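You operate a simulated robot arm through the tools that you are given. There is no shell and no other tool. Be economical: measure what you need, move in short steps, check, and stop when the job is done.

You are at the controls of a simulated two-armed robot. One attempt, no reset.

Task
Hold the white sonde, screw its black guard on and stand it on the green mat.
Fine: switch the black box off first. Set down upright: white sonde.

The check looks at the end state, three seconds after you hand in, the way a careful person would. Anything else that was tipped, shoved, dropped, spilled or broken makes it a failure.

Robot
Two 7-joint arms with two-finger parallel grippers on one trunk, on a base that drives. Base frame: it is fixed to the floor where the robot stands at the start and does not move with it; the origin is under the middle of the robot, x ahead of it, y to its left, z up; the surface under the hand at the start is at about z = 0.85. Readings come in m, degrees, newtons and seconds.
The left shoulder is at the start at [0.02, 0.113, 1.247], the right one opposite. With the tool pointing down near the work surface each hand reaches from about 0.18 to 0.6 m from the robot's upright axis, wherever it stands, measured 20 degrees to its own side. Places, roughly: thread of the white sonde [0.3, 0.1, 1]; top of the green mat [0.4, 0.2, 0.9]. Payload 1.57 kg a hand.
The TCP of each hand is the grasp point between the finger pads, 0.03 m short of the fingertips. In the tool frame z runs along the fingers and y along their closing line. The gripper opens to 0.08 m. The fingers are 0.017 m wide and 0.012 m thick; the gripper's body (0.04 by 0.082 m) begins 0.08 m behind the TCP.
Orientation is that of the tool frame in the base frame, as a unit quaternion [w, x, y, z]. With the fingers straight down and closing along the base's y, the tool's x points along the base's -x, its y along +y and its z along -z.

Tools
- The arms move only by the tool play_rows. It takes "left_deltas", "right_deltas" or both (then of equal length, played together; a hand with none holds still); each is a list that holds one entry, the list of rows, each a list of 7 numbers: the shift along the base's x, y, z in m, then the turn, a rotation vector about the base's x, y, z in degrees, then the finger opening in m, from 0 to 0.08. In form: [[[x, y, z, rx, ry, rz, hand], ...]]. A call has 1 to 8 rows; each row shifts and turns the commanded pose from where the row before left it. Each row takes 0.2 s and may step no farther than 0.05 m and 8.6 degrees from the row before; otherwise, or with a gripper value out of range, the whole call is refused. A pose out of reach is approached as far as the arm can. The call stops where the force on the tool passes 40 N (or 10 N more than at its start, if that is more) or the arm is blocked; 0.2 s more then pass. Each finger travels about 0.045 m/s and halts on what it meets, pressing with about 20 N; the grip force reading is that of the motor and also rises with nothing between the fingers. The clock runs only during rows and for 0.2 s after the last one: add rows that do not move to give the fingers time. It gives the time, the measured TCP pose, the force on the tool (base axes), the opening and the grip force at its end, in the units of the frame above (readings bear some noise), with the torque about the TCP (base axes, N m) and any sound that the robot's microphone picked up.
- Cameras (640 x 400 px; columns grow to the right, rows downward): "scene" is now at [0.0984, 0.0046, 1.3711]; the picture's right is [0.06, -1.00, 0.00], its down [-0.57, -0.04, -0.82] and it looks along [0.82, 0.05, -0.57] (base axes); focal length 214 px, centre (320, 200). "left" rides on the left gripper at [0.072, 0.006, -0.122] in its tool frame; the picture's right is [-0.09, 1.00, 0.00], its down [-0.84, -0.08, -0.54] and it looks along [-0.54, -0.05, 0.84] (tool axes); focal length 238 px, centre (320, 200). "right" rides on the right gripper at [0.072, -0.007, -0.122] in its tool frame; the picture's right is [0.09, 1.00, 0.00], its down [-0.84, 0.08, -0.54] and it looks along [-0.54, 0.05, 0.84] (tool axes); focal length 238 px, centre (320, 200). There is no depth. A picture from a camera that has moved, and an enlarged one, comes with that camera's place and axes in the base frame and with its lens.
- get_image(camera): a new picture of that camera. No time passes.
- raise_lower(by): slides the trunk up (or, below 0, down) by that many m; the arms and the scene camera ride with it, the base frame stays. It gives what a move gives, with no picture.
- drive_base(legs): drives the robot by 1 to 6 legs, each [ahead, left, turn to the left] in m, m and degrees, along the robot's own axes; the way and the turn of a leg run together, so that a leg with both is an arc; at most 1.5 m and 180 degrees a leg. The arms and the cameras ride along, it lands a little off, and it stops where it bumps. It gives what a move gives.
- aim_head(pan, tilt): turns the head with the scene camera to pan (to the left, within 80 degrees either way) and tilt (down, from -29 to 69), counted from straight ahead of the robot. It gives what a move gives.
- inspect(camera, box): a new picture of the part [left, top, right, bottom] of that camera's present view, enlarged. No time passes.
- hand_in(): hands the job in; it is judged then, once.

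Go step by step. Nothing tells you exact positions but the pictures and the camera data: compare them with the known pose of the tool, close in by small moves and look again before you grip or let go. The budget is 120 turns and 100 pictures, counting those below and the enlarged ones. Unless the task says otherwise, let go and move clear before handing in, and close with one line.

The tools are called after ">>>" as name(argument=value, ...) on one line, values as JSON. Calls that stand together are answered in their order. play_rows: Moves the arms, as the interface text tells. Its arguments: {"type":"object","properties":{"left_deltas":{"type":"array","items":{"type":"array","items":{"type":"array","items":{"type":"number"}}}},"right_deltas":{"type":"array","items":{"type":"array","items":{"type":"array","items":{"type":"number"}}}}},"required":[]} The other tools are called the same way: raise_lower (by) slides the trunk up or down; drive_base (legs) drives the base; aim_head (pan, tilt) turns the head that bears the scene camera; get_image (camera) takes a picture; inspect (camera, box) takes an enlarged picture of a part of a camera's view; hand_in () hands the job in.

At the start:

```text
time_s: 0.0
left_ee_pos: [0.4544, 0.1974, 1.2311]
left_ee_rot: [0.0, 0.0, 1.0, 0.0]
left_ft_force: [-0.2, 0.1, -0.2]
left_moment: [-0.01, -0.01, -0.05]
left_finger_gap: 0.0801
left_grasp_force: 0.0
right_ee_pos: [0.4367, -0.1541, 1.2473]
right_ee_rot: [0.0, -0.001, 1.0, 0.0]
right_ft_force: [0.3, -0.5, 0.3]
right_moment: [-0.03, 0.0, -0.01]
right_finger_gap: 0.0803
right_grasp_force: 0.1
trunk travel left (down, up): [-0.3, 0.27]
robot x, y, heading: [-0.0027, 0.0007, 0.0]
head pan, tilt: [3.5, 35.0]
```

scene: 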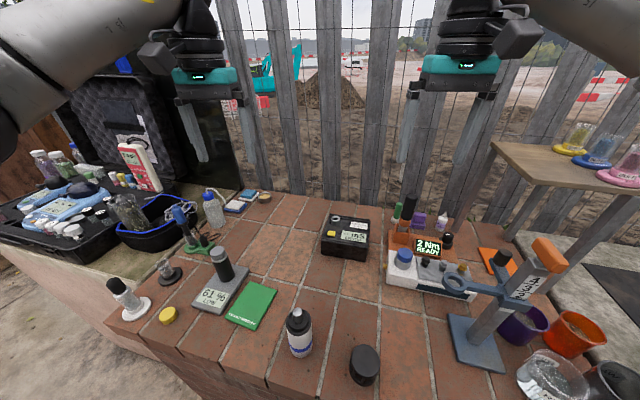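
right: 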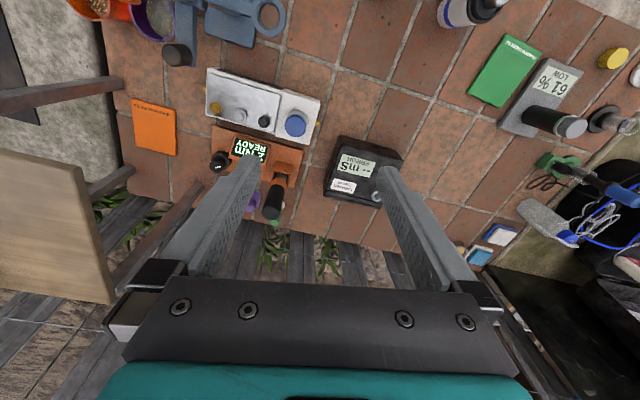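
left: 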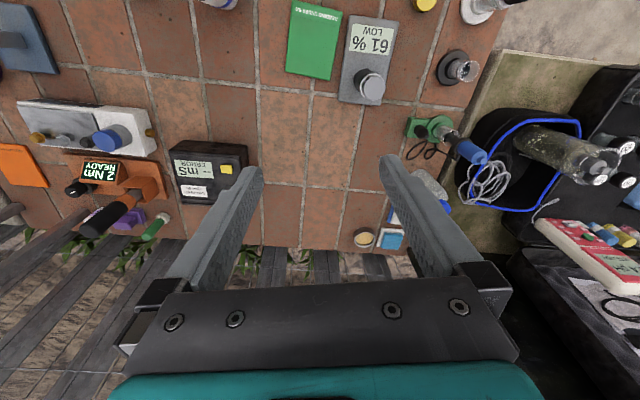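

I see a cluttered bench with a black box meter, a green mat, a white bottle-like thing and a black cap. I'll enlarge the pieces to identify them.

>>> inspect(camera="scene", box=[100, 230, 400, 400])

>>> inspect(camera="scene", box=[310, 200, 390, 270])

>>> inspect(camera="scene", box=[380, 190, 560, 390])

>>> inspect(camera="left", box=[150, 120, 270, 220])

```text
2.13 times, centred on (250, 315) of scene
camera zoom: at [0.0984, 0.0046, 1.3711], right [0.06, -1.0, 0.0], down [-0.57, -0.04, -0.82], along [0.82, 0.05, -0.57], focal length 458 px, centre (469, -45)
```

zoom: 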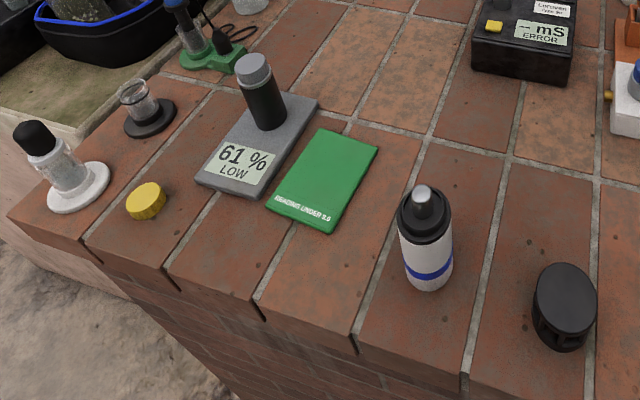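

```text
5.71 times, centred on (350, 235) of scene
camera zoom: at [0.0984, 0.0046, 1.3711], right [0.06, -1.0, 0.0], down [-0.57, -0.04, -0.82], along [0.82, 0.05, -0.57], focal length 1226 px, centre (149, 0)
```

zoom: 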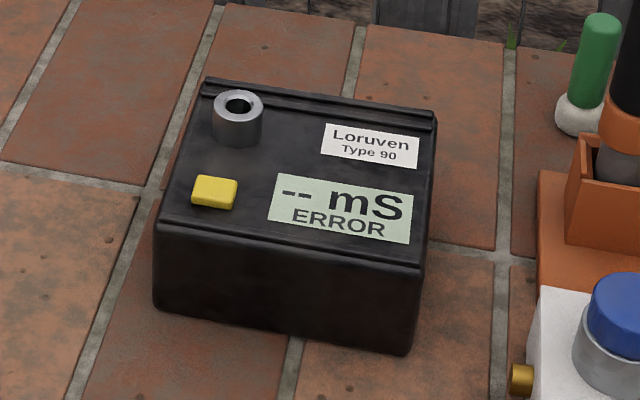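

```text
2.00 times, centred on (470, 290) of scene
camera zoom: at [0.0984, 0.0046, 1.3711], right [0.06, -1.0, 0.0], down [-0.57, -0.04, -0.82], along [0.82, 0.05, -0.57], focal length 429 px, centre (20, 20)
```

zoom: 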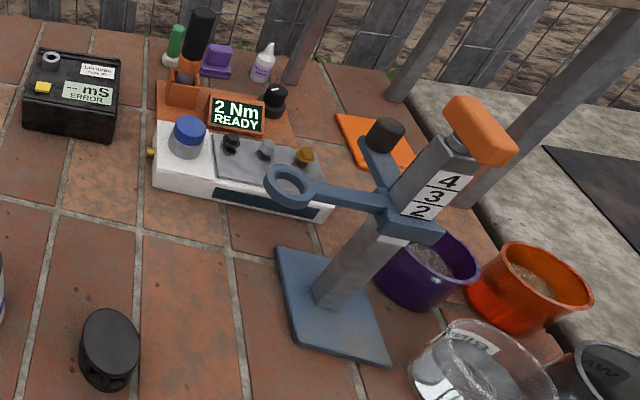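

```text
4.00 times, centred on (210, 170) of left
camera zoom: at [0.383, 0.2044, 1.3521], right [0.09, 1.0, 0.0], down [0.84, -0.08, 0.54], along [0.54, -0.05, -0.84], focal length 953 px, centre (760, 320)
```

zoom: 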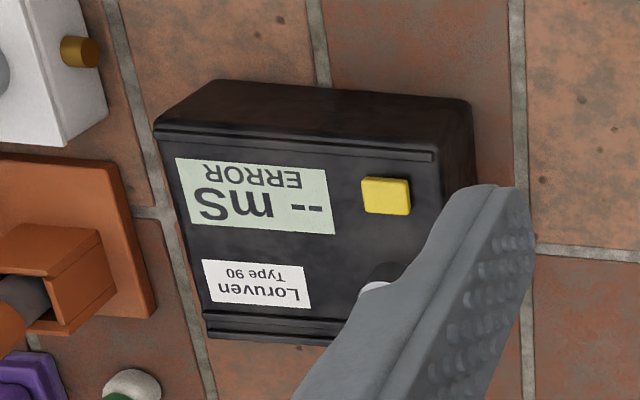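

The sonde (white, blue band, black threaded top with sensor) is at about [0.29, 0.055], the guard at about [0.26, -0.07], and the box's yellow button is its likely switch. I'll tilt the head down for a better look.

>>> aim_head(pan=0, tilt=65)

>>> inspect(camera="scene", box=[200, 120, 440, 270])

>>> get_image(camera="scene")

```text
time_s: 0.9
left_ee_pos: [0.4525, 0.197, 1.2301]
left_ee_rot: [0.0, 0.0, 1.0, 0.0]
left_ft_force: [0.3, -0.8, 0.5]
left_moment: [-0.02, 0.01, 0.01]
left_finger_gap: 0.0799
left_grasp_force: 0.1
right_ee_pos: [0.4365, -0.1541, 1.2467]
right_ee_rot: [0.0, 0.0, 1.0, 0.001]
right_ft_force: [-0.5, 0.1, 0.2]
right_moment: [0.02, -0.04, 0.05]
right_finger_gap: 0.08
right_grasp_force: 0.1
trunk travel left (down, up): [-0.3, 0.27]
robot x, y, heading: [0.0001, 0.0029, -0.1]
head pan, tilt: [0.0, 65.0]
```

```text
2.67 times, centred on (320, 195) of scene
camera zoom: at [0.0712, -0.0008, 1.3313], right [0.0, -1.0, 0.0], down [-0.91, 0.0, -0.42], along [0.42, 0.0, -0.91], focal length 572 px, centre (320, 213)
```

zoom: 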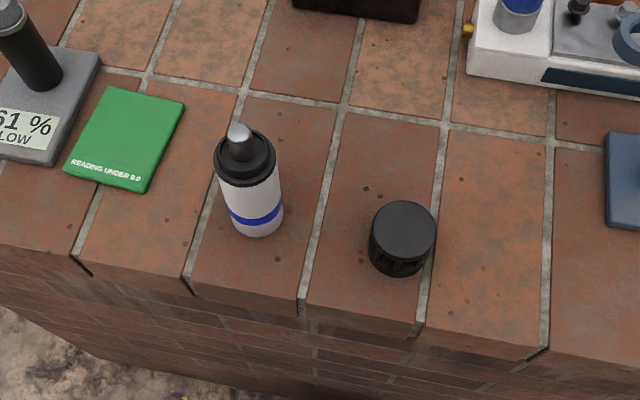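

```text
91 pictures are left
camera scene: at [0.0712, -0.0008, 1.3313], right [0.0, -1.0, 0.0], down [-0.91, 0.0, -0.42], along [0.42, 0.0, -0.91], focal length 214 px, centre (320, 200)
```

scene: 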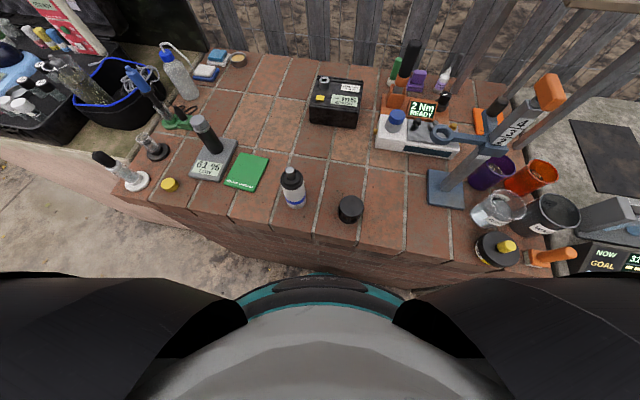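

The bottom right shows a display with NOW/GOAL; I'll read it and the other displays in case they bear on the task.

>>> inspect(camera="scene", box=[460, 170, 640, 290])

>>> inspect(camera="scene", box=[270, 150, 370, 230])

>>> inspect(camera="scene", box=[80, 90, 280, 220])

```text
3.33 times, centred on (550, 230) of scene
camera zoom: at [0.0712, -0.0008, 1.3313], right [0.0, -1.0, 0.0], down [-0.91, 0.0, -0.42], along [0.42, 0.0, -0.91], focal length 715 px, centre (-447, 100)
```

zoom: 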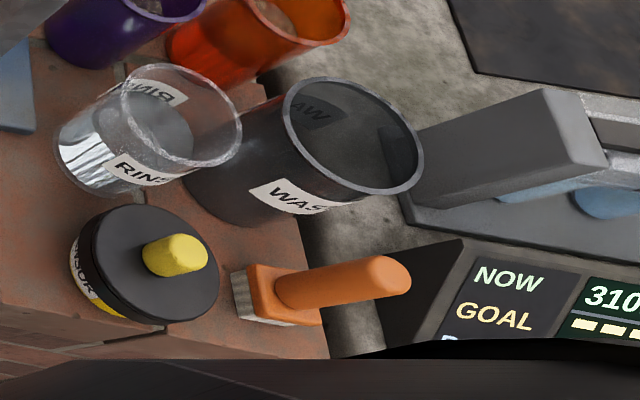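

```text
5.00 times, centred on (320, 190) of scene
camera zoom: at [0.0712, -0.0008, 1.3313], right [0.0, -1.0, 0.0], down [-0.91, 0.0, -0.42], along [0.42, 0.0, -0.91], focal length 1072 px, centre (320, 250)
```

zoom: 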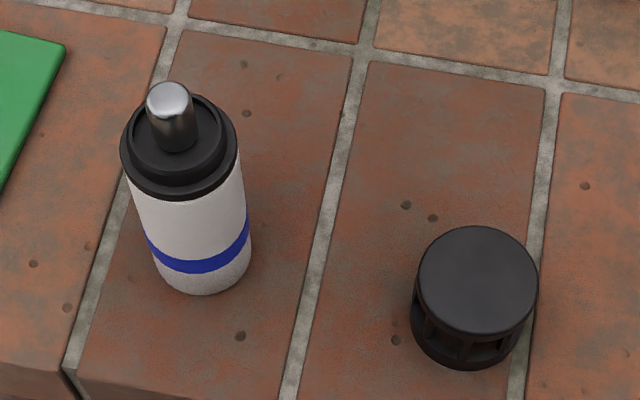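

```text
3.08 times, centred on (180, 155) of scene
camera zoom: at [0.0712, -0.0008, 1.3313], right [0.0, -1.0, 0.0], down [-0.91, 0.0, -0.42], along [0.42, 0.0, -0.91], focal length 660 px, centre (751, 338)
```

zoom: 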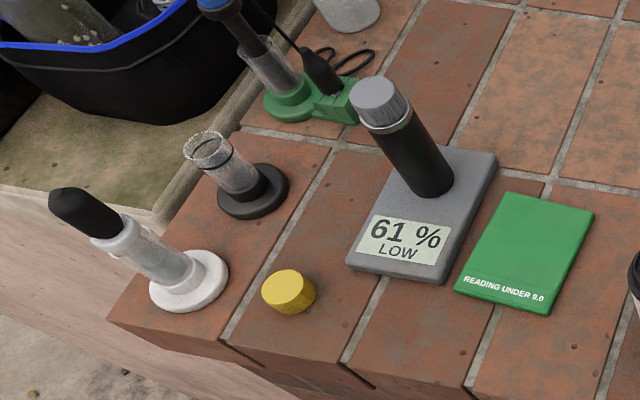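

The guard's closed end is up, so it can go straight down over the sensor; the bench is about z = 0.85. First I bring the left hand, fingers closing, above the black box's yellow button (about [0.575, 0.0, 0.91]) for a closer look.

>>> play_rows(left_deltas=[[[0.01, -0.035, -0.03, 0, 0, 0, 0.06], [0.01, -0.035, -0.03, 0, 0, 0, 0.04], [0.01, -0.035, -0.03, 0, 0, 0, 0.02], [0.01, -0.035, -0.03, 0, 0, 0, 0.0], [0.01, -0.03, -0.03, 0, 0, 0, 0.0], [0, 0, 0, 0, 0, 0, 0.0]]])

>>> get_image(camera="left")

```text
time_s: 2.4
left_ee_pos: [0.5059, 0.0299, 1.0792]
left_ee_rot: [-0.001, 0.0, 1.0, 0.0]
left_ft_force: [0.1, -0.6, -0.5]
left_moment: [0.01, -0.01, 0.04]
left_finger_gap: 0.0
left_grasp_force: 20.5
right_ee_pos: [0.4359, -0.154, 1.2473]
right_ee_rot: [0.001, 0.001, 1.0, 0.0]
right_ft_force: [-0.7, -0.3, 0.4]
right_moment: [-0.01, -0.01, -0.01]
right_finger_gap: 0.0798
right_grasp_force: 0.0
trunk travel left (down, up): [-0.3, 0.27]
robot x, y, heading: [-0.0025, 0.0026, -0.1]
head pan, tilt: [0.0, 65.0]
```

```text
87 pictures are left
camera left: at [0.4348, 0.0378, 1.2007], right [0.09, 1.0, 0.0], down [0.84, -0.08, 0.54], along [0.54, -0.05, -0.84], focal length 238 px, centre (320, 200)
```

left: 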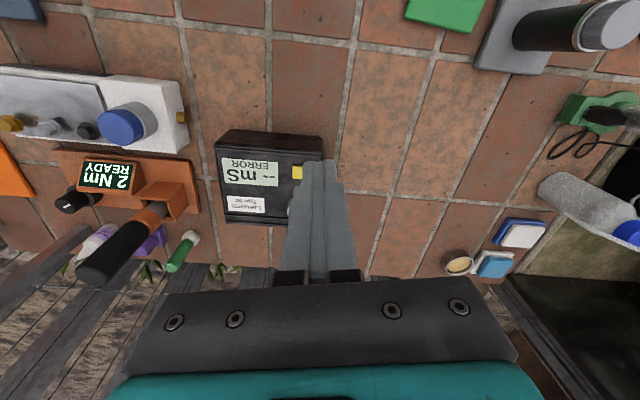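

The button works out at about [0.574, -0.005, 0.91]. I move the closed fingertips above it, about 3 cm clear.

>>> play_rows(left_deltas=[[[0.023, -0.012, -0.03, 0, 0, 0, 0.0], [0.023, -0.012, -0.03, 0, 0, 0, 0.0], [0.022, -0.011, -0.03, 0, 0, 0, 0.0], [0, 0, 0, 0, 0, 0, 0.0]]])

>>> inspect(camera="left", box=[220, 100, 420, 225])

>>> aim_head(pan=0, tilt=42)

>>> inspect(camera="scene", box=[260, 150, 400, 237])

```text
time_s: 3.4
left_ee_pos: [0.5509, 0.0009, 1.0]
left_ee_rot: [0.0, 0.001, 1.0, 0.001]
left_ft_force: [1.1, 0.9, 0.0]
left_moment: [0.02, 0.01, 0.0]
left_finger_gap: 0.0001
left_grasp_force: 20.0
left hand out of reach, approached as far as the arm can: row 3
right_ee_pos: [0.4362, -0.1542, 1.2469]
right_ee_rot: [0.0, 0.0, 1.0, 0.001]
right_ft_force: [-0.3, 0.7, -0.3]
right_moment: [0.03, 0.01, -0.04]
right_finger_gap: 0.08
right_grasp_force: 0.1
trunk travel left (down, up): [-0.3, 0.27]
robot x, y, heading: [-0.003, 0.0017, -0.0]
head pan, tilt: [0.0, 65.0]
```

```text
3.20 times, centred on (320, 162) of left
camera zoom: at [0.4811, 0.0093, 1.1204], right [0.09, 1.0, 0.0], down [0.84, -0.08, 0.54], along [0.54, -0.05, -0.84], focal length 763 px, centre (320, 320)
```

zoom: 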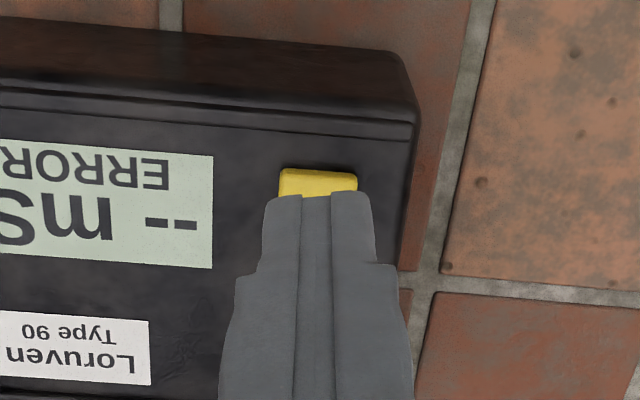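

```text
time_s: 4.2
left_ee_pos: [0.5519, 0.0023, 0.9996]
left_ee_rot: [0.0, -0.001, 1.0, 0.0]
left_ft_force: [0.2, 0.2, 0.0]
left_moment: [-0.03, -0.02, -0.02]
left_finger_gap: 0.0
left_grasp_force: 20.5
right_ee_pos: [0.4363, -0.154, 1.2462]
right_ee_rot: [0.0, 0.0, 1.0, 0.0]
right_ft_force: [-0.4, -0.3, 0.5]
right_moment: [0.03, -0.01, 0.01]
right_finger_gap: 0.08
right_grasp_force: 0.1
trunk travel left (down, up): [-0.3, 0.27]
robot x, y, heading: [-0.0032, 0.0029, -0.4]
head pan, tilt: [0.0, 42.0]
```

```text
4.57 times, centred on (330, 194) of scene
camera zoom: at [0.0941, -0.0008, 1.3605], right [0.0, -1.0, 0.0], down [-0.67, 0.0, -0.74], along [0.74, 0.0, -0.67], focal length 980 px, centre (274, 230)
```

zoom: 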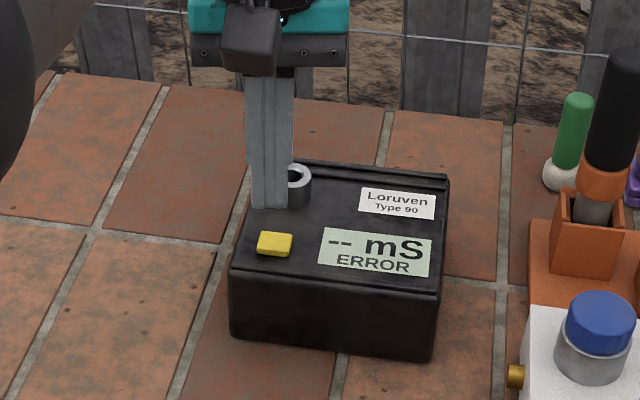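

The hand reached its limit at x ≈ 0.55, so I tilt the fingers forward to gain reach and see where the pose lands.

>>> play_rows(left_deltas=[[[0, 0, 0, 0, -8, 0, 0.0], [0, 0, 0, 0, -8, 0, 0.0], [0, 0, 0, 0, -8, 0, 0.0], [0, 0, 0, 0, 0, 0, 0.0]]])

>>> inspect(camera="scene", box=[260, 150, 400, 237])

>>> inspect(camera="left", box=[220, 100, 420, 225])

```text
time_s: 5.2
left_ee_pos: [0.5519, 0.0027, 0.9994]
left_ee_rot: [0.209, 0.0, 0.978, 0.0]
left_ft_force: [0.1, -0.3, -0.7]
left_moment: [0.01, 0.02, 0.01]
left_finger_gap: 0.0002
left_grasp_force: 20.2
right_ee_pos: [0.4379, -0.154, 1.2474]
right_ee_rot: [0.0, 0.0, 1.0, 0.0]
right_ft_force: [-0.4, 0.4, 0.3]
right_moment: [-0.01, 0.02, 0.0]
right_finger_gap: 0.0799
right_grasp_force: 0.0
trunk travel left (down, up): [-0.3, 0.27]
robot x, y, heading: [-0.0009, 0.0033, 0.0]
head pan, tilt: [0.0, 42.0]
```

```text
4.57 times, centred on (330, 194) of scene
camera zoom: at [0.0942, -0.0009, 1.3606], right [0.0, -1.0, 0.0], down [-0.67, 0.0, -0.74], along [0.74, 0.0, -0.67], focal length 980 px, centre (274, 230)
```

zoom: 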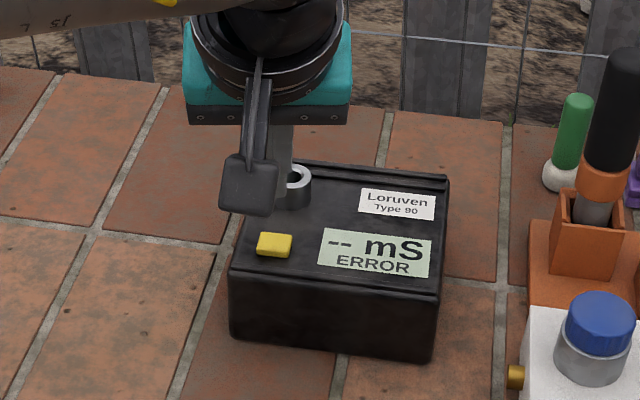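

```text
3.20 times, centred on (320, 162) of left
camera zoom: at [0.4376, 0.0103, 1.081], right [0.08, 1.0, 0.04], down [0.54, -0.08, 0.84], along [0.84, -0.05, -0.55], focal length 763 px, centre (320, 320)
```

zoom: 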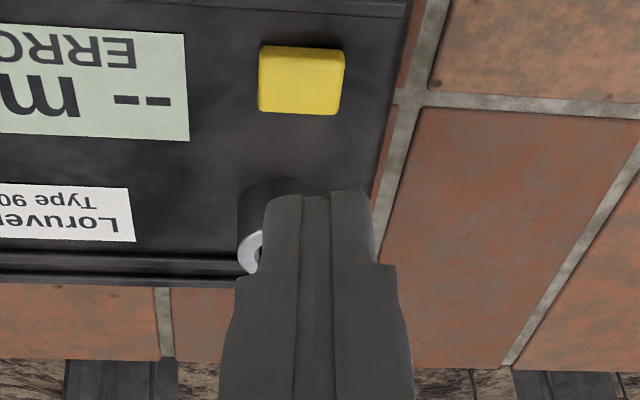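

With the tilt, the camera places the button at [0.570, 0.0, 0.917]. I move the tip over it and go down in small steps to just above.

>>> play_rows(left_deltas=[[[0.01, -0.003, -0.01, 0, 0, 0, 0.0], [0, 0, -0.02, 0, 0, 0, 0.0], [0, 0, -0.01, 0, 0, 0, 0.0], [0, 0, 0, 0, 0, 0, 0.0]]])

>>> inspect(camera="left", box=[220, 100, 420, 225])

>>> inspect(camera="right", box=[280, 80, 480, 205])

```text
time_s: 6.2
left_ee_pos: [0.5609, 0.0008, 0.9591]
left_ee_rot: [0.208, 0.0, 0.978, 0.0]
left_ft_force: [-1.0, -0.3, 0.3]
left_moment: [-0.01, -0.01, 0.02]
left_finger_gap: 0.0
left_grasp_force: 20.4
right_ee_pos: [0.4364, -0.1541, 1.2466]
right_ee_rot: [0.0, 0.0, 1.0, 0.0]
right_ft_force: [0.0, 0.5, 0.4]
right_moment: [-0.03, 0.01, -0.01]
right_finger_gap: 0.0799
right_grasp_force: 0.1
trunk travel left (down, up): [-0.3, 0.27]
robot x, y, heading: [0.0005, -0.0013, 0.1]
head pan, tilt: [0.0, 42.0]
```

```text
3.20 times, centred on (320, 162) of left
camera zoom: at [0.4472, 0.008, 1.0408], right [0.08, 1.0, 0.04], down [0.54, -0.08, 0.84], along [0.84, -0.05, -0.55], focal length 763 px, centre (320, 320)
```

zoom: 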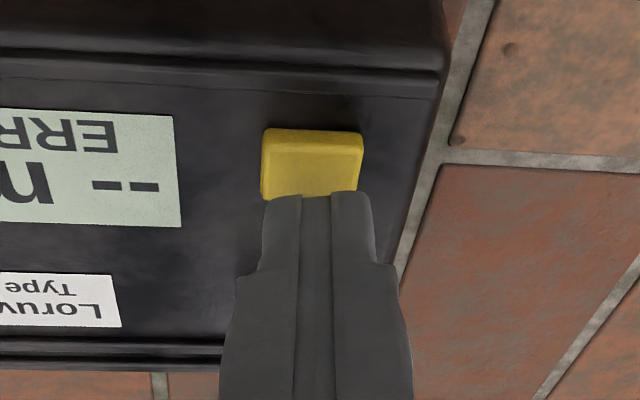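

```text
3.20 times, centred on (380, 142) of right
camera zoom: at [0.3636, -0.161, 1.3688], right [-0.09, 1.0, 0.0], down [0.84, 0.08, 0.54], along [0.54, 0.05, -0.84], focal length 763 px, centre (128, 384)
```

zoom: 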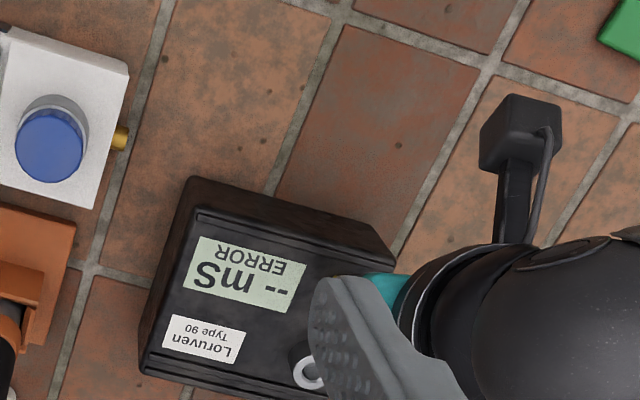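

The tip is right behind/over the button centre (0.571, 0.0). I press down gently.

>>> play_rows(left_deltas=[[[0, 0, -0.005, 0, 0, 0, 0.0], [0, 0, -0.003, 0, 0, 0, 0.0], [0, 0, -0.003, 0, 0, 0, 0.0], [0, 0, -0.002, 0, 0, 0, 0.0], [0, 0, 0, 0, 0, 0, 0.0]]])

>>> inspect(camera="left", box=[220, 100, 420, 225])

```text
time_s: 7.4
left_ee_pos: [0.5604, 0.0004, 0.9493]
left_ee_rot: [0.211, -0.001, 0.978, 0.001]
left_ft_force: [-5.1, 1.2, 16.5]
left_moment: [0.03, 0.07, 0.03]
left_finger_gap: 0.0002
left_grasp_force: 19.9
right_ee_pos: [0.4348, -0.1533, 1.2486]
right_ee_rot: [0.001, 0.0, 1.0, 0.0]
right_ft_force: [-0.7, -0.3, 0.0]
right_moment: [-0.02, -0.01, 0.02]
right_finger_gap: 0.0798
right_grasp_force: 0.1
trunk travel left (down, up): [-0.3, 0.27]
robot x, y, heading: [-0.0016, 0.0007, -0.1]
head pan, tilt: [0.0, 42.0]
heard: click
```

```text
3.20 times, centred on (320, 162) of left
camera zoom: at [0.447, 0.0081, 1.0303], right [0.08, 1.0, 0.04], down [0.54, -0.08, 0.84], along [0.84, -0.05, -0.54], focal length 763 px, centre (320, 320)
```

zoom: 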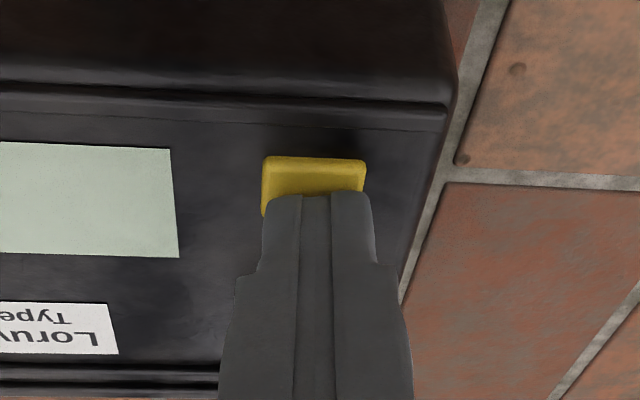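

The click came and the display went blank: the box is off. I lift the left hand off, straighten it and start turning it to a side grasp for the sonde (fingers pointing to -y, dipped 30°, closing along x).

>>> play_rows(left_deltas=[[[0, 0, 0.04, 0, 0, 0, 0.0], [-0.02, 0, 0.04, 0, 8, 0, 0.0], [-0.03, 0.02, 0.04, 0, 8, 0, 0.0], [-0.03, 0.03, 0.02, 0, 8, 0, 0.0], [-0.02, 0.03, 0, -3.6, 3.6, 6.23, 0.0], [-0.02, 0.03, 0, -3.6, 3.6, 6.23, 0.0], [-0.02, 0.03, 0, -3.6, 3.6, 6.23, 0.02], [-0.02, 0.03, 0, -3.6, 3.6, 6.23, 0.04]]])

>>> inspect(camera="scene", box=[260, 130, 460, 255])

```text
refused: row 3 steps farther than a row can; nothing moved
```

```text
3.20 times, centred on (360, 192) of scene
camera zoom: at [0.092, -0.0006, 1.3609], right [0.0, -1.0, 0.0], down [-0.67, 0.0, -0.74], along [0.74, 0.0, -0.67], focal length 686 px, centre (192, 224)
```

zoom: 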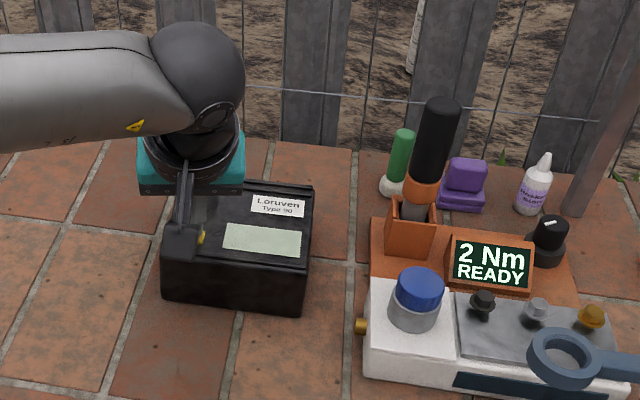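

A row was slightly too long; I repeat with smaller steps.

>>> play_rows(left_deltas=[[[0, 0, 0.04, 0, 0, 0, 0.0], [-0.02, 0, 0.04, 0, 8, 0, 0.0], [-0.025, 0.02, 0.035, 0, 8, 0, 0.0], [-0.03, 0.03, 0.02, 0, 8, 0, 0.0], [-0.02, 0.03, 0, -3.6, 3.6, 6.23, 0.0], [-0.02, 0.03, 0, -3.6, 3.6, 6.23, 0.0], [-0.02, 0.03, 0, -3.6, 3.6, 6.23, 0.02], [-0.02, 0.03, 0, -3.6, 3.6, 6.23, 0.04]]])

```text
time_s: 9.2
left_ee_pos: [0.4034, 0.1724, 1.0811]
left_ee_rot: [-0.124, -0.215, 0.961, -0.125]
left_ft_force: [0.0, -0.3, 0.7]
left_moment: [0.03, 0.01, 0.02]
left_finger_gap: 0.0399
left_grasp_force: 0.0
right_ee_pos: [0.4357, -0.1545, 1.2465]
right_ee_rot: [0.0, 0.0, 1.0, 0.0]
right_ft_force: [0.3, 0.3, 0.1]
right_moment: [-0.03, -0.02, -0.02]
right_finger_gap: 0.0799
right_grasp_force: 0.0
trunk travel left (down, up): [-0.3, 0.27]
robot x, y, heading: [0.0011, -0.0001, 0.1]
head pan, tilt: [0.0, 42.0]
```

On track. I finish the turn while moving back to beside the sonde, staying high.

>>> play_rows(left_deltas=[[[-0.015, 0.005, 0.005, -3.6, 3.6, 6.23, 0.06], [-0.015, 0.005, 0.005, -3.6, 3.6, 6.23, 0.07], [-0.015, 0.005, 0.005, -3.6, 3.6, 6.23, 0.07], [-0.015, 0.005, 0, -3.6, 3.6, 6.23, 0.07], [-0.015, 0.005, 0, -3.6, 3.6, 6.23, 0.07], [-0.015, 0.005, 0, -3.6, 3.6, 6.23, 0.07], [-0.015, 0.005, 0, -3.6, 3.6, 6.23, 0.07], [-0.015, 0.005, 0, -3.6, 3.6, 6.23, 0.07]]])

>>> aim_head(pan=10, tilt=60)

>>> get_image(camera="scene")

>>> get_image(camera="left")

```text
time_s: 11.0
left_ee_pos: [0.2848, 0.2111, 1.0963]
left_ee_rot: [-0.334, -0.578, 0.666, -0.334]
left_ft_force: [-0.2, 0.6, 0.0]
left_moment: [0.0, 0.03, 0.01]
left_finger_gap: 0.0701
left_grasp_force: 0.2
right_ee_pos: [0.4352, -0.1541, 1.2473]
right_ee_rot: [0.0, 0.001, 1.0, 0.0]
right_ft_force: [0.6, 1.3, -0.8]
right_moment: [0.02, -0.01, -0.03]
right_finger_gap: 0.0802
right_grasp_force: 0.1
trunk travel left (down, up): [-0.3, 0.27]
robot x, y, heading: [-0.0004, 0.0036, 0.2]
head pan, tilt: [0.0, 42.0]
```

```text
time_s: 11.8
left_ee_pos: [0.2864, 0.2116, 1.0953]
left_ee_rot: [-0.334, -0.577, 0.667, -0.333]
left_ft_force: [0.4, -0.5, 0.3]
left_moment: [0.0, 0.0, 0.01]
left_finger_gap: 0.0699
left_grasp_force: 0.1
right_ee_pos: [0.4364, -0.1541, 1.2466]
right_ee_rot: [0.0, 0.0, 1.0, 0.0]
right_ft_force: [0.0, 0.2, -0.6]
right_moment: [0.0, 0.03, -0.04]
right_finger_gap: 0.0799
right_grasp_force: 0.1
trunk travel left (down, up): [-0.3, 0.27]
robot x, y, heading: [-0.0012, -0.0021, -0.1]
head pan, tilt: [10.0, 60.0]
```

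```text
78 pictures are left
camera scene: at [0.0762, 0.0107, 1.3368], right [0.17, -0.98, 0.0], down [-0.85, -0.15, -0.5], along [0.49, 0.09, -0.87], focal length 214 px, centre (320, 200)
```

scene: 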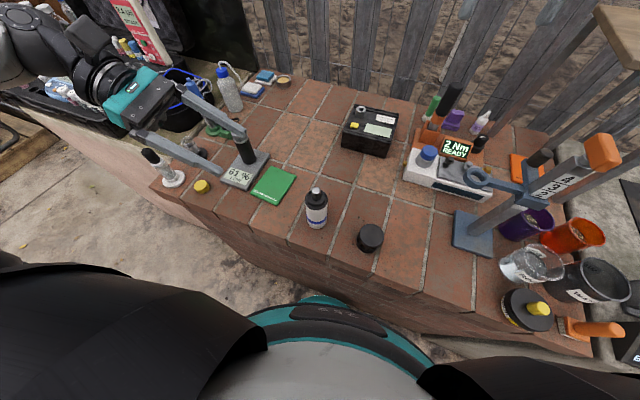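

```text
77 pictures are left
camera left: at [0.2801, 0.2742, 1.2221], right [-0.98, 0.16, -0.14], down [0.2, 0.9, -0.39], along [0.06, -0.41, -0.91], focal length 238 px, centre (320, 200)
```

left: 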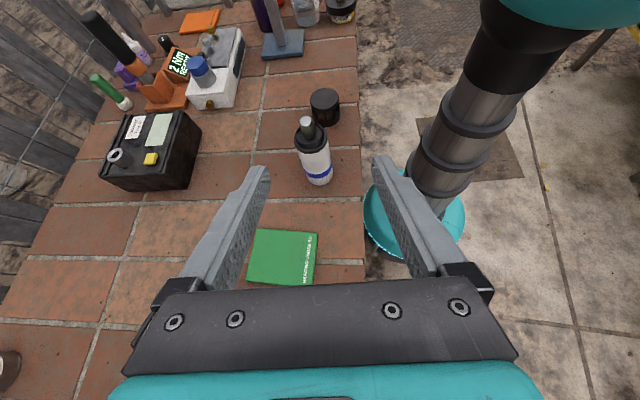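

The hand is oriented nearly right and the sonde is at about [0.29, 0.06]. I finish the turn and descend to a stand-off beside the sonde.

>>> play_rows(left_deltas=[[[0.0, 0.0, -0.02, -3.6, 3.6, 6.23, 0.075], [0.0, -0.01, -0.04, 0, 0, 0, 0.08], [0.0, -0.02, -0.04, 0, 0, 0, 0.08], [0.002, -0.02, -0.04, 0, 0, 0, 0.08], [0, 0, 0, 0, 0, 0, 0.08]]])

>>> get_image(camera="left")

>>> inspect(camera="scene", box=[180, 120, 420, 270])

```text
time_s: 13.0
left_ee_pos: [0.2879, 0.16, 0.9576]
left_ee_rot: [0.355, 0.612, -0.611, 0.355]
left_ft_force: [0.4, 0.6, -0.1]
left_moment: [-0.01, -0.01, -0.01]
left_finger_gap: 0.0803
left_grasp_force: 0.0
right_ee_pos: [0.4365, -0.1535, 1.2474]
right_ee_rot: [0.0, 0.0, 1.0, -0.001]
right_ft_force: [0.2, 1.2, 0.3]
right_moment: [-0.03, -0.01, 0.01]
right_finger_gap: 0.0803
right_grasp_force: 0.1
trunk travel left (down, up): [-0.3, 0.27]
robot x, y, heading: [-0.001, 0.0035, -0.2]
head pan, tilt: [10.0, 60.0]
```

```text
76 pictures are left
camera left: at [0.2822, 0.2299, 1.08], right [-1.0, 0.05, -0.08], down [0.08, 0.89, -0.45], along [0.05, -0.46, -0.89], focal length 238 px, centre (320, 200)
```

left: 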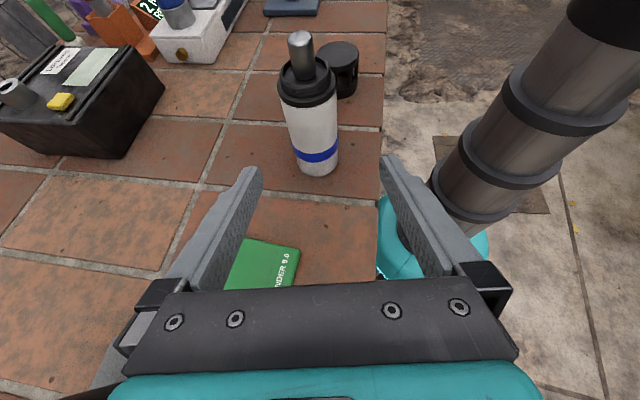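

```text
2.67 times, centred on (300, 195) of scene
camera zoom: at [0.076, 0.0108, 1.3368], right [0.17, -0.98, 0.0], down [-0.85, -0.15, -0.5], along [0.49, 0.09, -0.87], focal length 572 px, centre (373, 213)
```

zoom: 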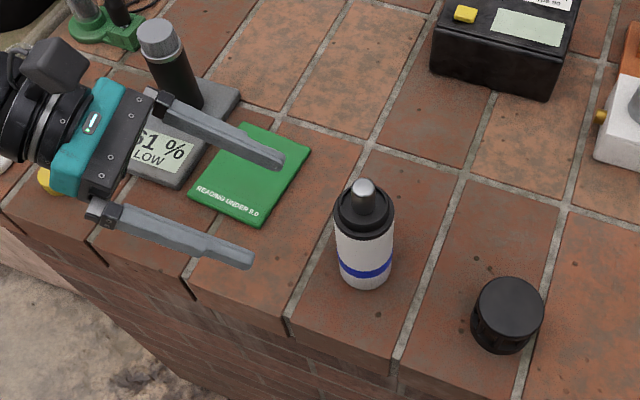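

The sonde is at about [0.29, 0.06], centred between the fingers. I slide in along the fingers, still open.

>>> play_rows(left_deltas=[[[0.0005, -0.025, -0.0156, 0, 0, 0, 0.08], [0.0005, -0.025, -0.0156, 0, 0, 0, 0.08], [0.0005, -0.025, -0.0156, 0, 0, 0, 0.08], [0.0005, -0.022, -0.0146, 0, 0, 0, 0.08], [0, 0, 0, 0, 0, 0, 0.08]]])

>>> get_image(camera="left")

>>> inspect(camera="scene", box=[220, 150, 380, 250])

```text
time_s: 14.2
left_ee_pos: [0.2907, 0.0637, 0.8961]
left_ee_rot: [0.354, 0.612, -0.612, 0.354]
left_ft_force: [0.4, -1.1, 0.4]
left_moment: [0.01, 0.0, -0.02]
left_finger_gap: 0.0797
left_grasp_force: 0.1
right_ee_pos: [0.4365, -0.1534, 1.2473]
right_ee_rot: [0.0, 0.001, 1.0, 0.0]
right_ft_force: [0.3, 0.5, 0.3]
right_moment: [0.01, 0.0, 0.01]
right_finger_gap: 0.0802
right_grasp_force: 0.0
trunk travel left (down, up): [-0.3, 0.27]
robot x, y, heading: [-0.0035, 0.0022, -0.1]
head pan, tilt: [10.0, 60.0]
```

```text
74 pictures are left
camera left: at [0.2854, 0.1331, 1.0182], right [-1.0, 0.05, -0.08], down [0.08, 0.89, -0.45], along [0.05, -0.46, -0.89], focal length 238 px, centre (320, 200)
```

left: 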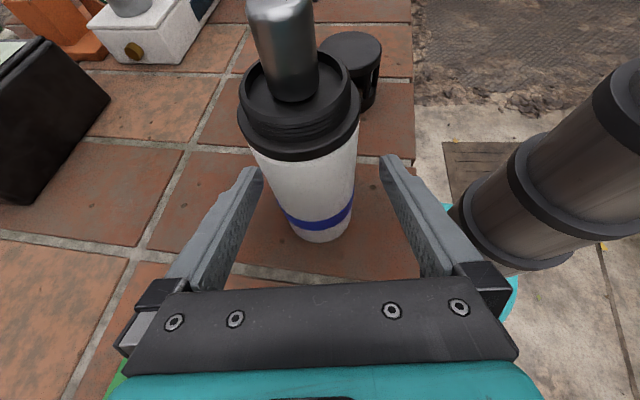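

```text
4.00 times, centred on (300, 200) of scene
camera zoom: at [0.0761, 0.0109, 1.3368], right [0.17, -0.98, 0.0], down [-0.85, -0.15, -0.5], along [0.49, 0.09, -0.87], focal length 858 px, centre (400, 200)
```

zoom: 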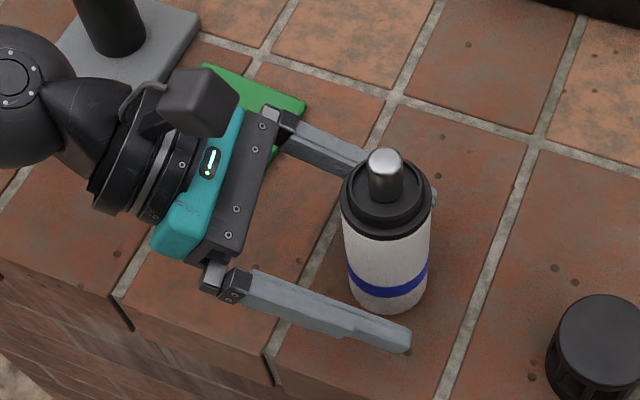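

The sonde body is between the pads, about 4 mm towards +x. I shift to centre and close.

>>> play_rows(left_deltas=[[[0.004, 0, 0, 0, 0, 0, 0.08], [0, 0, 0, 0, 0, 0, 0.055], [0, 0, 0, 0, 0, 0, 0.03], [0, 0, 0, 0, 0, 0, 0.03], [0, 0, 0, 0, 0, 0, 0.03], [0, 0, 0, 0, 0, 0, 0.03]]])

>>> get_image(camera="left")

>>> inspect(camera="scene", box=[220, 150, 380, 250])

```text
time_s: 15.6
left_ee_pos: [0.2962, 0.0627, 0.8965]
left_ee_rot: [0.355, 0.612, -0.612, 0.354]
left_ft_force: [-1.0, 0.4, -0.1]
left_moment: [0.0, -0.02, -0.01]
left_finger_gap: 0.0469
left_grasp_force: 20.4
right_ee_pos: [0.437, -0.1538, 1.2469]
right_ee_rot: [0.0, 0.0, 1.0, 0.0]
right_ft_force: [-0.4, 0.3, 0.0]
right_moment: [0.01, 0.0, -0.03]
right_finger_gap: 0.08
right_grasp_force: 0.0
trunk travel left (down, up): [-0.3, 0.27]
robot x, y, heading: [-0.0011, 0.0013, 0.1]
head pan, tilt: [10.0, 60.0]
```

```text
72 pictures are left
camera left: at [0.2899, 0.1331, 1.0184], right [-1.0, 0.05, -0.08], down [0.08, 0.89, -0.45], along [0.05, -0.46, -0.89], focal length 238 px, centre (320, 200)
```

left: 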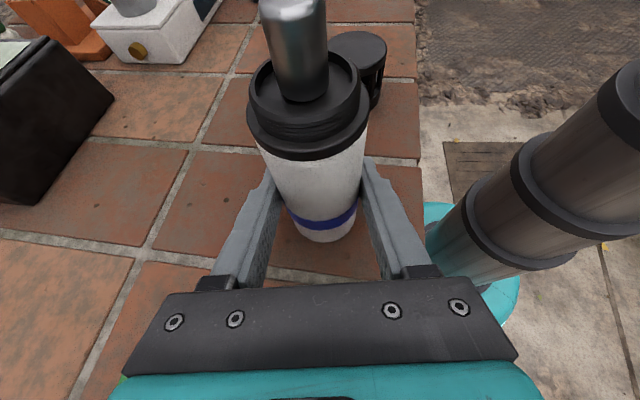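

```text
4.00 times, centred on (300, 200) of scene
camera zoom: at [0.0761, 0.0108, 1.3368], right [0.17, -0.98, 0.0], down [-0.85, -0.15, -0.5], along [0.49, 0.09, -0.87], focal length 858 px, centre (400, 200)
```

zoom: 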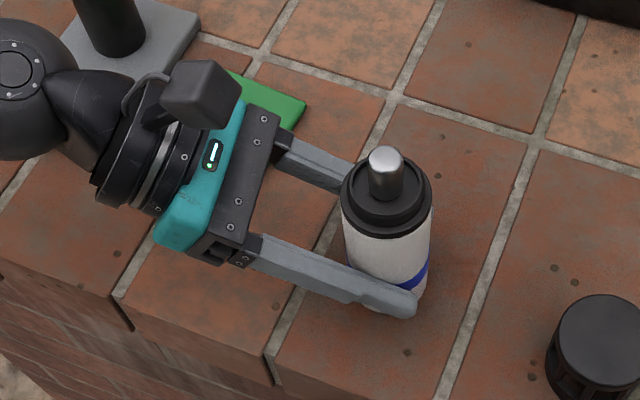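

The sonde is held (gap 0.047 m). Now the right hand goes above the guard at about [0.25, -0.07] for a close look.

>>> play_rows(right_deltas=[[[-0.031, 0.014, -0.033, 0, 0, 0, 0.08], [-0.031, 0.014, -0.033, 0, 0, 0, 0.08], [-0.031, 0.014, -0.033, 0, 0, 0, 0.08], [-0.031, 0.014, -0.033, 0, 0, 0, 0.08], [-0.031, 0.014, -0.033, 0, 0, 0, 0.08], [-0.031, 0.014, -0.03, 0, 0, 0, 0.08], [0, 0, 0, 0, 0, 0, 0.08]]])

>>> get_image(camera="right")

>>> inspect(camera="scene", box=[240, 140, 440, 265])

```text
time_s: 17.2
left_ee_pos: [0.2947, 0.0641, 0.8952]
left_ee_rot: [0.353, 0.613, -0.612, 0.354]
left_ft_force: [1.2, -1.0, -0.1]
left_moment: [-0.01, -0.02, 0.0]
left_finger_gap: 0.0466
left_grasp_force: 19.7
right_ee_pos: [0.2509, -0.0712, 1.0502]
right_ee_rot: [0.002, 0.001, 1.0, 0.0]
right_ft_force: [-0.1, -0.1, 0.0]
right_moment: [-0.01, -0.04, 0.0]
right_finger_gap: 0.08
right_grasp_force: 0.1
trunk travel left (down, up): [-0.3, 0.27]
robot x, y, heading: [0.0004, -0.0005, 0.2]
head pan, tilt: [10.0, 60.0]
```

```text
70 pictures are left
camera right: at [0.1772, -0.0768, 1.1725], right [-0.09, 1.0, 0.0], down [0.84, 0.08, 0.54], along [0.54, 0.05, -0.84], focal length 238 px, centre (320, 200)
```

right: 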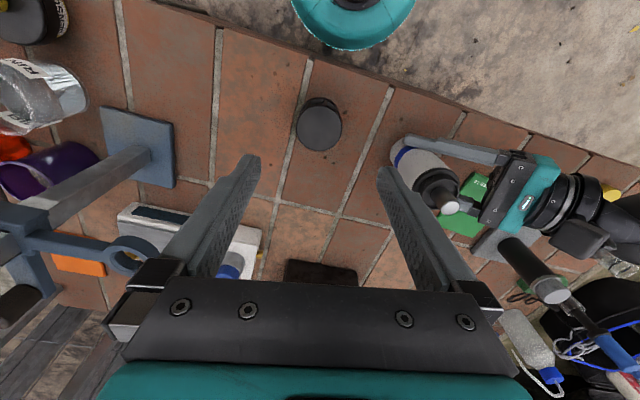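

```text
3.20 times, centred on (340, 202) of scene
camera zoom: at [0.0759, 0.0107, 1.337], right [0.17, -0.98, 0.0], down [-0.85, -0.15, -0.5], along [0.49, 0.09, -0.87], focal length 686 px, centre (256, 192)
```

zoom: 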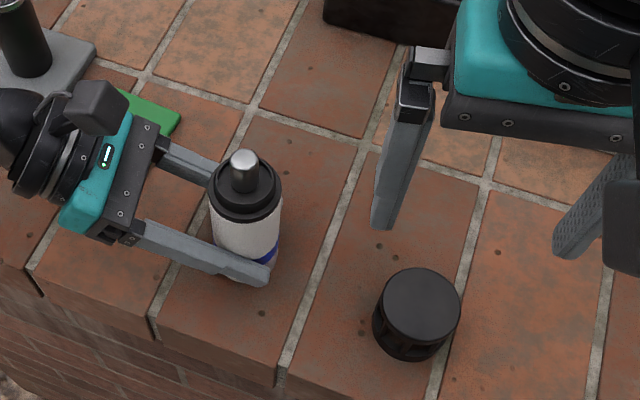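

The guard is centred under the right hand at [0.250, -0.071]. I descend around it, then close.

>>> play_rows(right_deltas=[[[0, 0, -0.04, 0, 0, 0, 0.08], [0, 0, -0.04, 0, 0, 0, 0.08], [0, 0, -0.04, 0, 0, 0, 0.08], [0, 0, -0.03, 0, 0, 0, 0.08], [0, 0, 0, 0, 0, 0, 0.08]]])

>>> get_image(camera="right")

>>> inspect(camera="scene", box=[280, 160, 440, 260])

```text
time_s: 17.9
left_ee_pos: [0.2945, 0.0653, 0.895]
left_ee_rot: [0.354, 0.613, -0.61, 0.356]
left_ft_force: [-0.3, -1.8, 2.4]
left_moment: [-0.17, -0.01, 0.03]
left_finger_gap: 0.0471
left_grasp_force: 19.6
right_ee_pos: [0.3032, -0.0611, 1.0266]
right_ee_rot: [0.108, -0.006, 0.994, 0.009]
right_ft_force: [-0.8, 1.0, 0.7]
right_moment: [0.01, -0.05, 0.0]
right_finger_gap: 0.08
right_grasp_force: 0.0
trunk travel left (down, up): [-0.3, 0.27]
robot x, y, heading: [-0.0019, -0.0008, 0.5]
head pan, tilt: [10.0, 60.0]
stopped in row 3 (right hand): the arm was blocked; the commanded pose is now the measured one
```

```text
68 pictures are left
camera right: at [0.2054, -0.0714, 1.1314], right [-0.1, 0.99, 0.0], down [0.7, 0.07, 0.71], along [0.71, 0.07, -0.7], focal length 238 px, centre (320, 200)
```

right: 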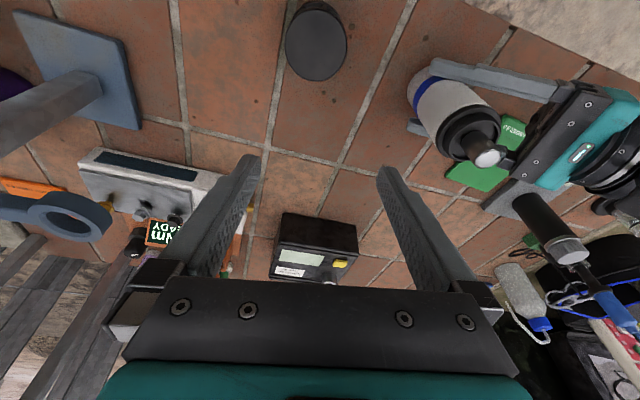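

```text
4.00 times, centred on (360, 210) of scene
camera zoom: at [0.0761, 0.0131, 1.3358], right [0.18, -0.98, 0.0], down [-0.85, -0.15, -0.5], along [0.49, 0.09, -0.87], focal length 858 px, centre (160, 160)
```

zoom: 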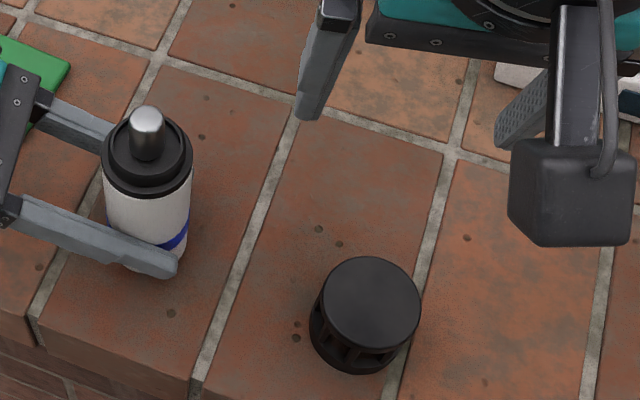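

The right arm was blocked on the way down — it was folded too close to the robot's body. I'll lift the right hand and straighten it, lift the sonde 3 cm with the left, then drive back about 12 cm for room.

>>> play_rows(right_deltas=[[[0.01, 0, 0.04, 0, 0, 0, 0.08], [0.01, 0, 0.04, 0, 6.2, 0, 0.08], [0.01, 0, 0.03, 0, 6.2, 0, 0.08], [0, 0, 0, 0, 0, 0, 0.08]]], left_deltas=[[[0, 0, 0.008, 0, 0, 0, 0.03], [0, 0, 0.01, 0, 0, 0, 0.03], [0, 0, 0.012, 0, 0, 0, 0.03], [0, 0, 0, 0, 0, 0, 0.03]]])

>>> get_image(camera="scene")

>>> get_image(camera="left")

```text
time_s: 18.9
left_ee_pos: [0.2954, 0.0641, 0.9248]
left_ee_rot: [0.353, 0.614, -0.611, 0.355]
left_ft_force: [-0.2, -0.7, -3.2]
left_moment: [0.04, -0.02, 0.01]
left_finger_gap: 0.0471
left_grasp_force: 20.1
right_ee_pos: [0.3295, -0.0629, 1.1338]
right_ee_rot: [-0.009, -0.003, 1.0, 0.007]
right_ft_force: [0.2, 0.3, 0.4]
right_moment: [-0.03, 0.03, 0.03]
right_finger_gap: 0.0798
right_grasp_force: 0.0
trunk travel left (down, up): [-0.3, 0.27]
robot x, y, heading: [-0.0004, 0.001, 0.0]
head pan, tilt: [10.0, 60.0]
```

```text
66 pictures are left
camera scene: at [0.0775, 0.0112, 1.3367], right [0.18, -0.98, 0.0], down [-0.85, -0.15, -0.5], along [0.49, 0.09, -0.87], focal length 214 px, centre (320, 200)
```

scene: 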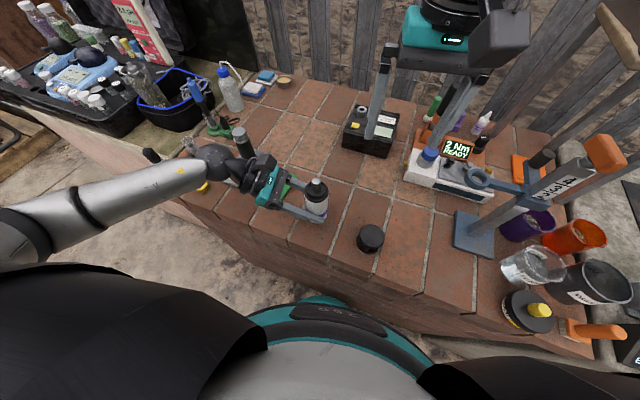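

```text
65 pictures are left
camera left: at [0.2909, 0.1346, 1.0473], right [-1.0, 0.04, -0.08], down [0.07, 0.89, -0.46], along [0.05, -0.46, -0.89], focal length 238 px, centre (320, 200)
```

left: 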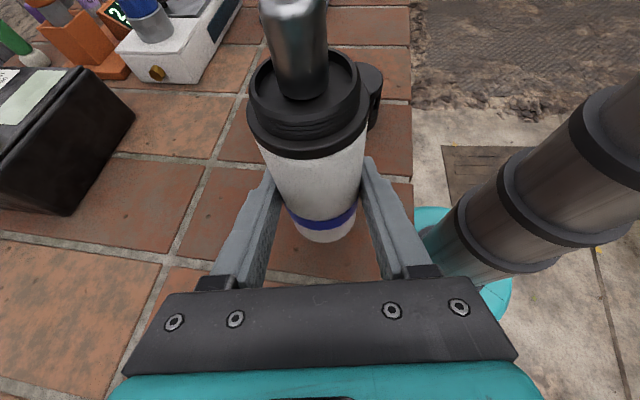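

The sonde is lifted and steady. I drive back 12 cm.

>>> drive_base(legs=[[-0.12, 0, 0]])

>>> get_image(camera="scene")

```text
time_s: 20.1
left_ee_pos: [0.1772, 0.064, 0.9253]
left_ee_rot: [0.354, 0.613, -0.61, 0.355]
left_ft_force: [-0.4, -0.3, -2.0]
left_moment: [0.02, -0.01, 0.01]
left_finger_gap: 0.0469
left_grasp_force: 20.0
right_ee_pos: [0.2112, -0.0626, 1.1342]
right_ee_rot: [-0.008, -0.004, 1.0, 0.008]
right_ft_force: [-0.4, 0.0, 0.3]
right_moment: [-0.03, -0.03, 0.02]
right_finger_gap: 0.0799
right_grasp_force: 0.0
trunk travel left (down, up): [-0.3, 0.27]
robot x, y, heading: [-0.1147, -0.0004, 0.2]
head pan, tilt: [10.0, 60.0]
```

```text
64 pictures are left
camera scene: at [-0.0415, 0.011, 1.3369], right [0.18, -0.98, 0.0], down [-0.85, -0.15, -0.5], along [0.49, 0.09, -0.87], focal length 214 px, centre (320, 200)
```

scene: 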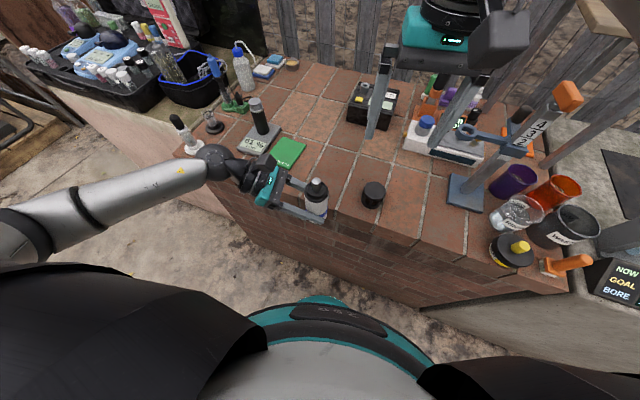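

Plenty of room now. The left hand carries the sonde forward again and sets it on the brick, still gripped; the right hand goes above the guard.

>>> play_rows(left_deltas=[[[0.03, 0, 0, 0, 0, 0, 0.03], [0.03, 0, 0, 0, 0, 0, 0.03], [0.03, 0, 0, 0, 0, 0, 0.03], [0.025, 0, 0, 0, 0, 0, 0.03], [0, 0, -0.015, 0, 0, 0, 0.03], [0, 0, -0.01, 0, 0, 0, 0.03], [0, 0, -0.003, 0, 0, 0, 0.03], [0, 0, 0, 0, 0, 0, 0.03]]], right_deltas=[[[0.02, 0, -0.02, 0, -1, 0, 0.08], [0.019, -0.004, -0.02, 0, 0, 0, 0.08], [0, -0.004, -0.02, 0, 0, 0, 0.08], [0, 0, -0.02, 0, 0, 0, 0.08], [0, 0, 0, 0, 0, 0, 0.08], [0, 0, 0, 0, 0, 0, 0.08], [0, 0, 0, 0, 0, 0, 0.08], [0, 0, 0, 0, 0, 0, 0.08]]])

>>> get_image(camera="right")

>>> inspect(camera="scene", box=[220, 100, 460, 250])

```text
time_s: 21.9
left_ee_pos: [0.2935, 0.0653, 0.8969]
left_ee_rot: [0.354, 0.614, -0.61, 0.354]
left_ft_force: [0.0, 0.1, -3.5]
left_moment: [0.02, -0.03, -0.01]
left_finger_gap: 0.047
left_grasp_force: 19.9
right_ee_pos: [0.2512, -0.0723, 1.0525]
right_ee_rot: [0.0, -0.004, 1.0, 0.008]
right_ft_force: [-0.5, 0.4, -0.7]
right_moment: [0.03, -0.02, -0.04]
right_finger_gap: 0.0799
right_grasp_force: 0.1
trunk travel left (down, up): [-0.3, 0.27]
robot x, y, heading: [-0.1182, 0.0029, 0.2]
head pan, tilt: [10.0, 60.0]
```

```text
63 pictures are left
camera right: at [0.1777, -0.081, 1.1745], right [-0.1, 0.99, 0.02], down [0.84, 0.07, 0.54], along [0.54, 0.07, -0.84], focal length 238 px, centre (320, 200)
```

right: 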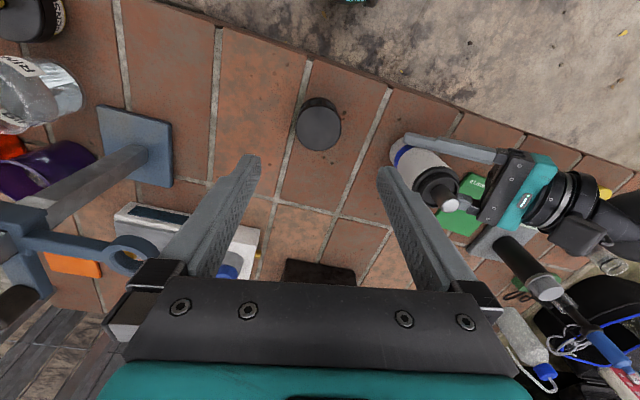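

```text
2.67 times, centred on (340, 175) of scene
camera zoom: at [-0.0404, 0.011, 1.3368], right [0.18, -0.98, 0.0], down [-0.85, -0.15, -0.5], along [0.49, 0.09, -0.87], focal length 572 px, centre (267, 267)
```

zoom: 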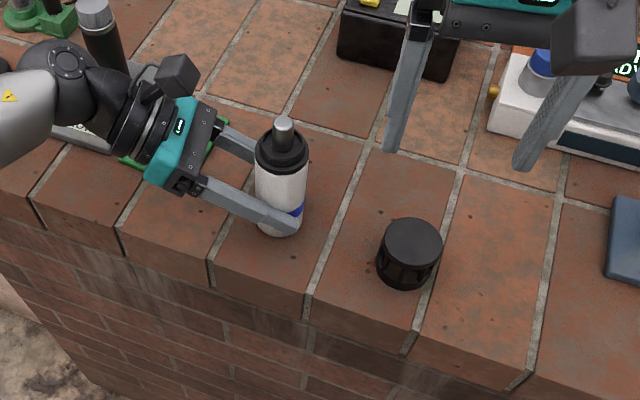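

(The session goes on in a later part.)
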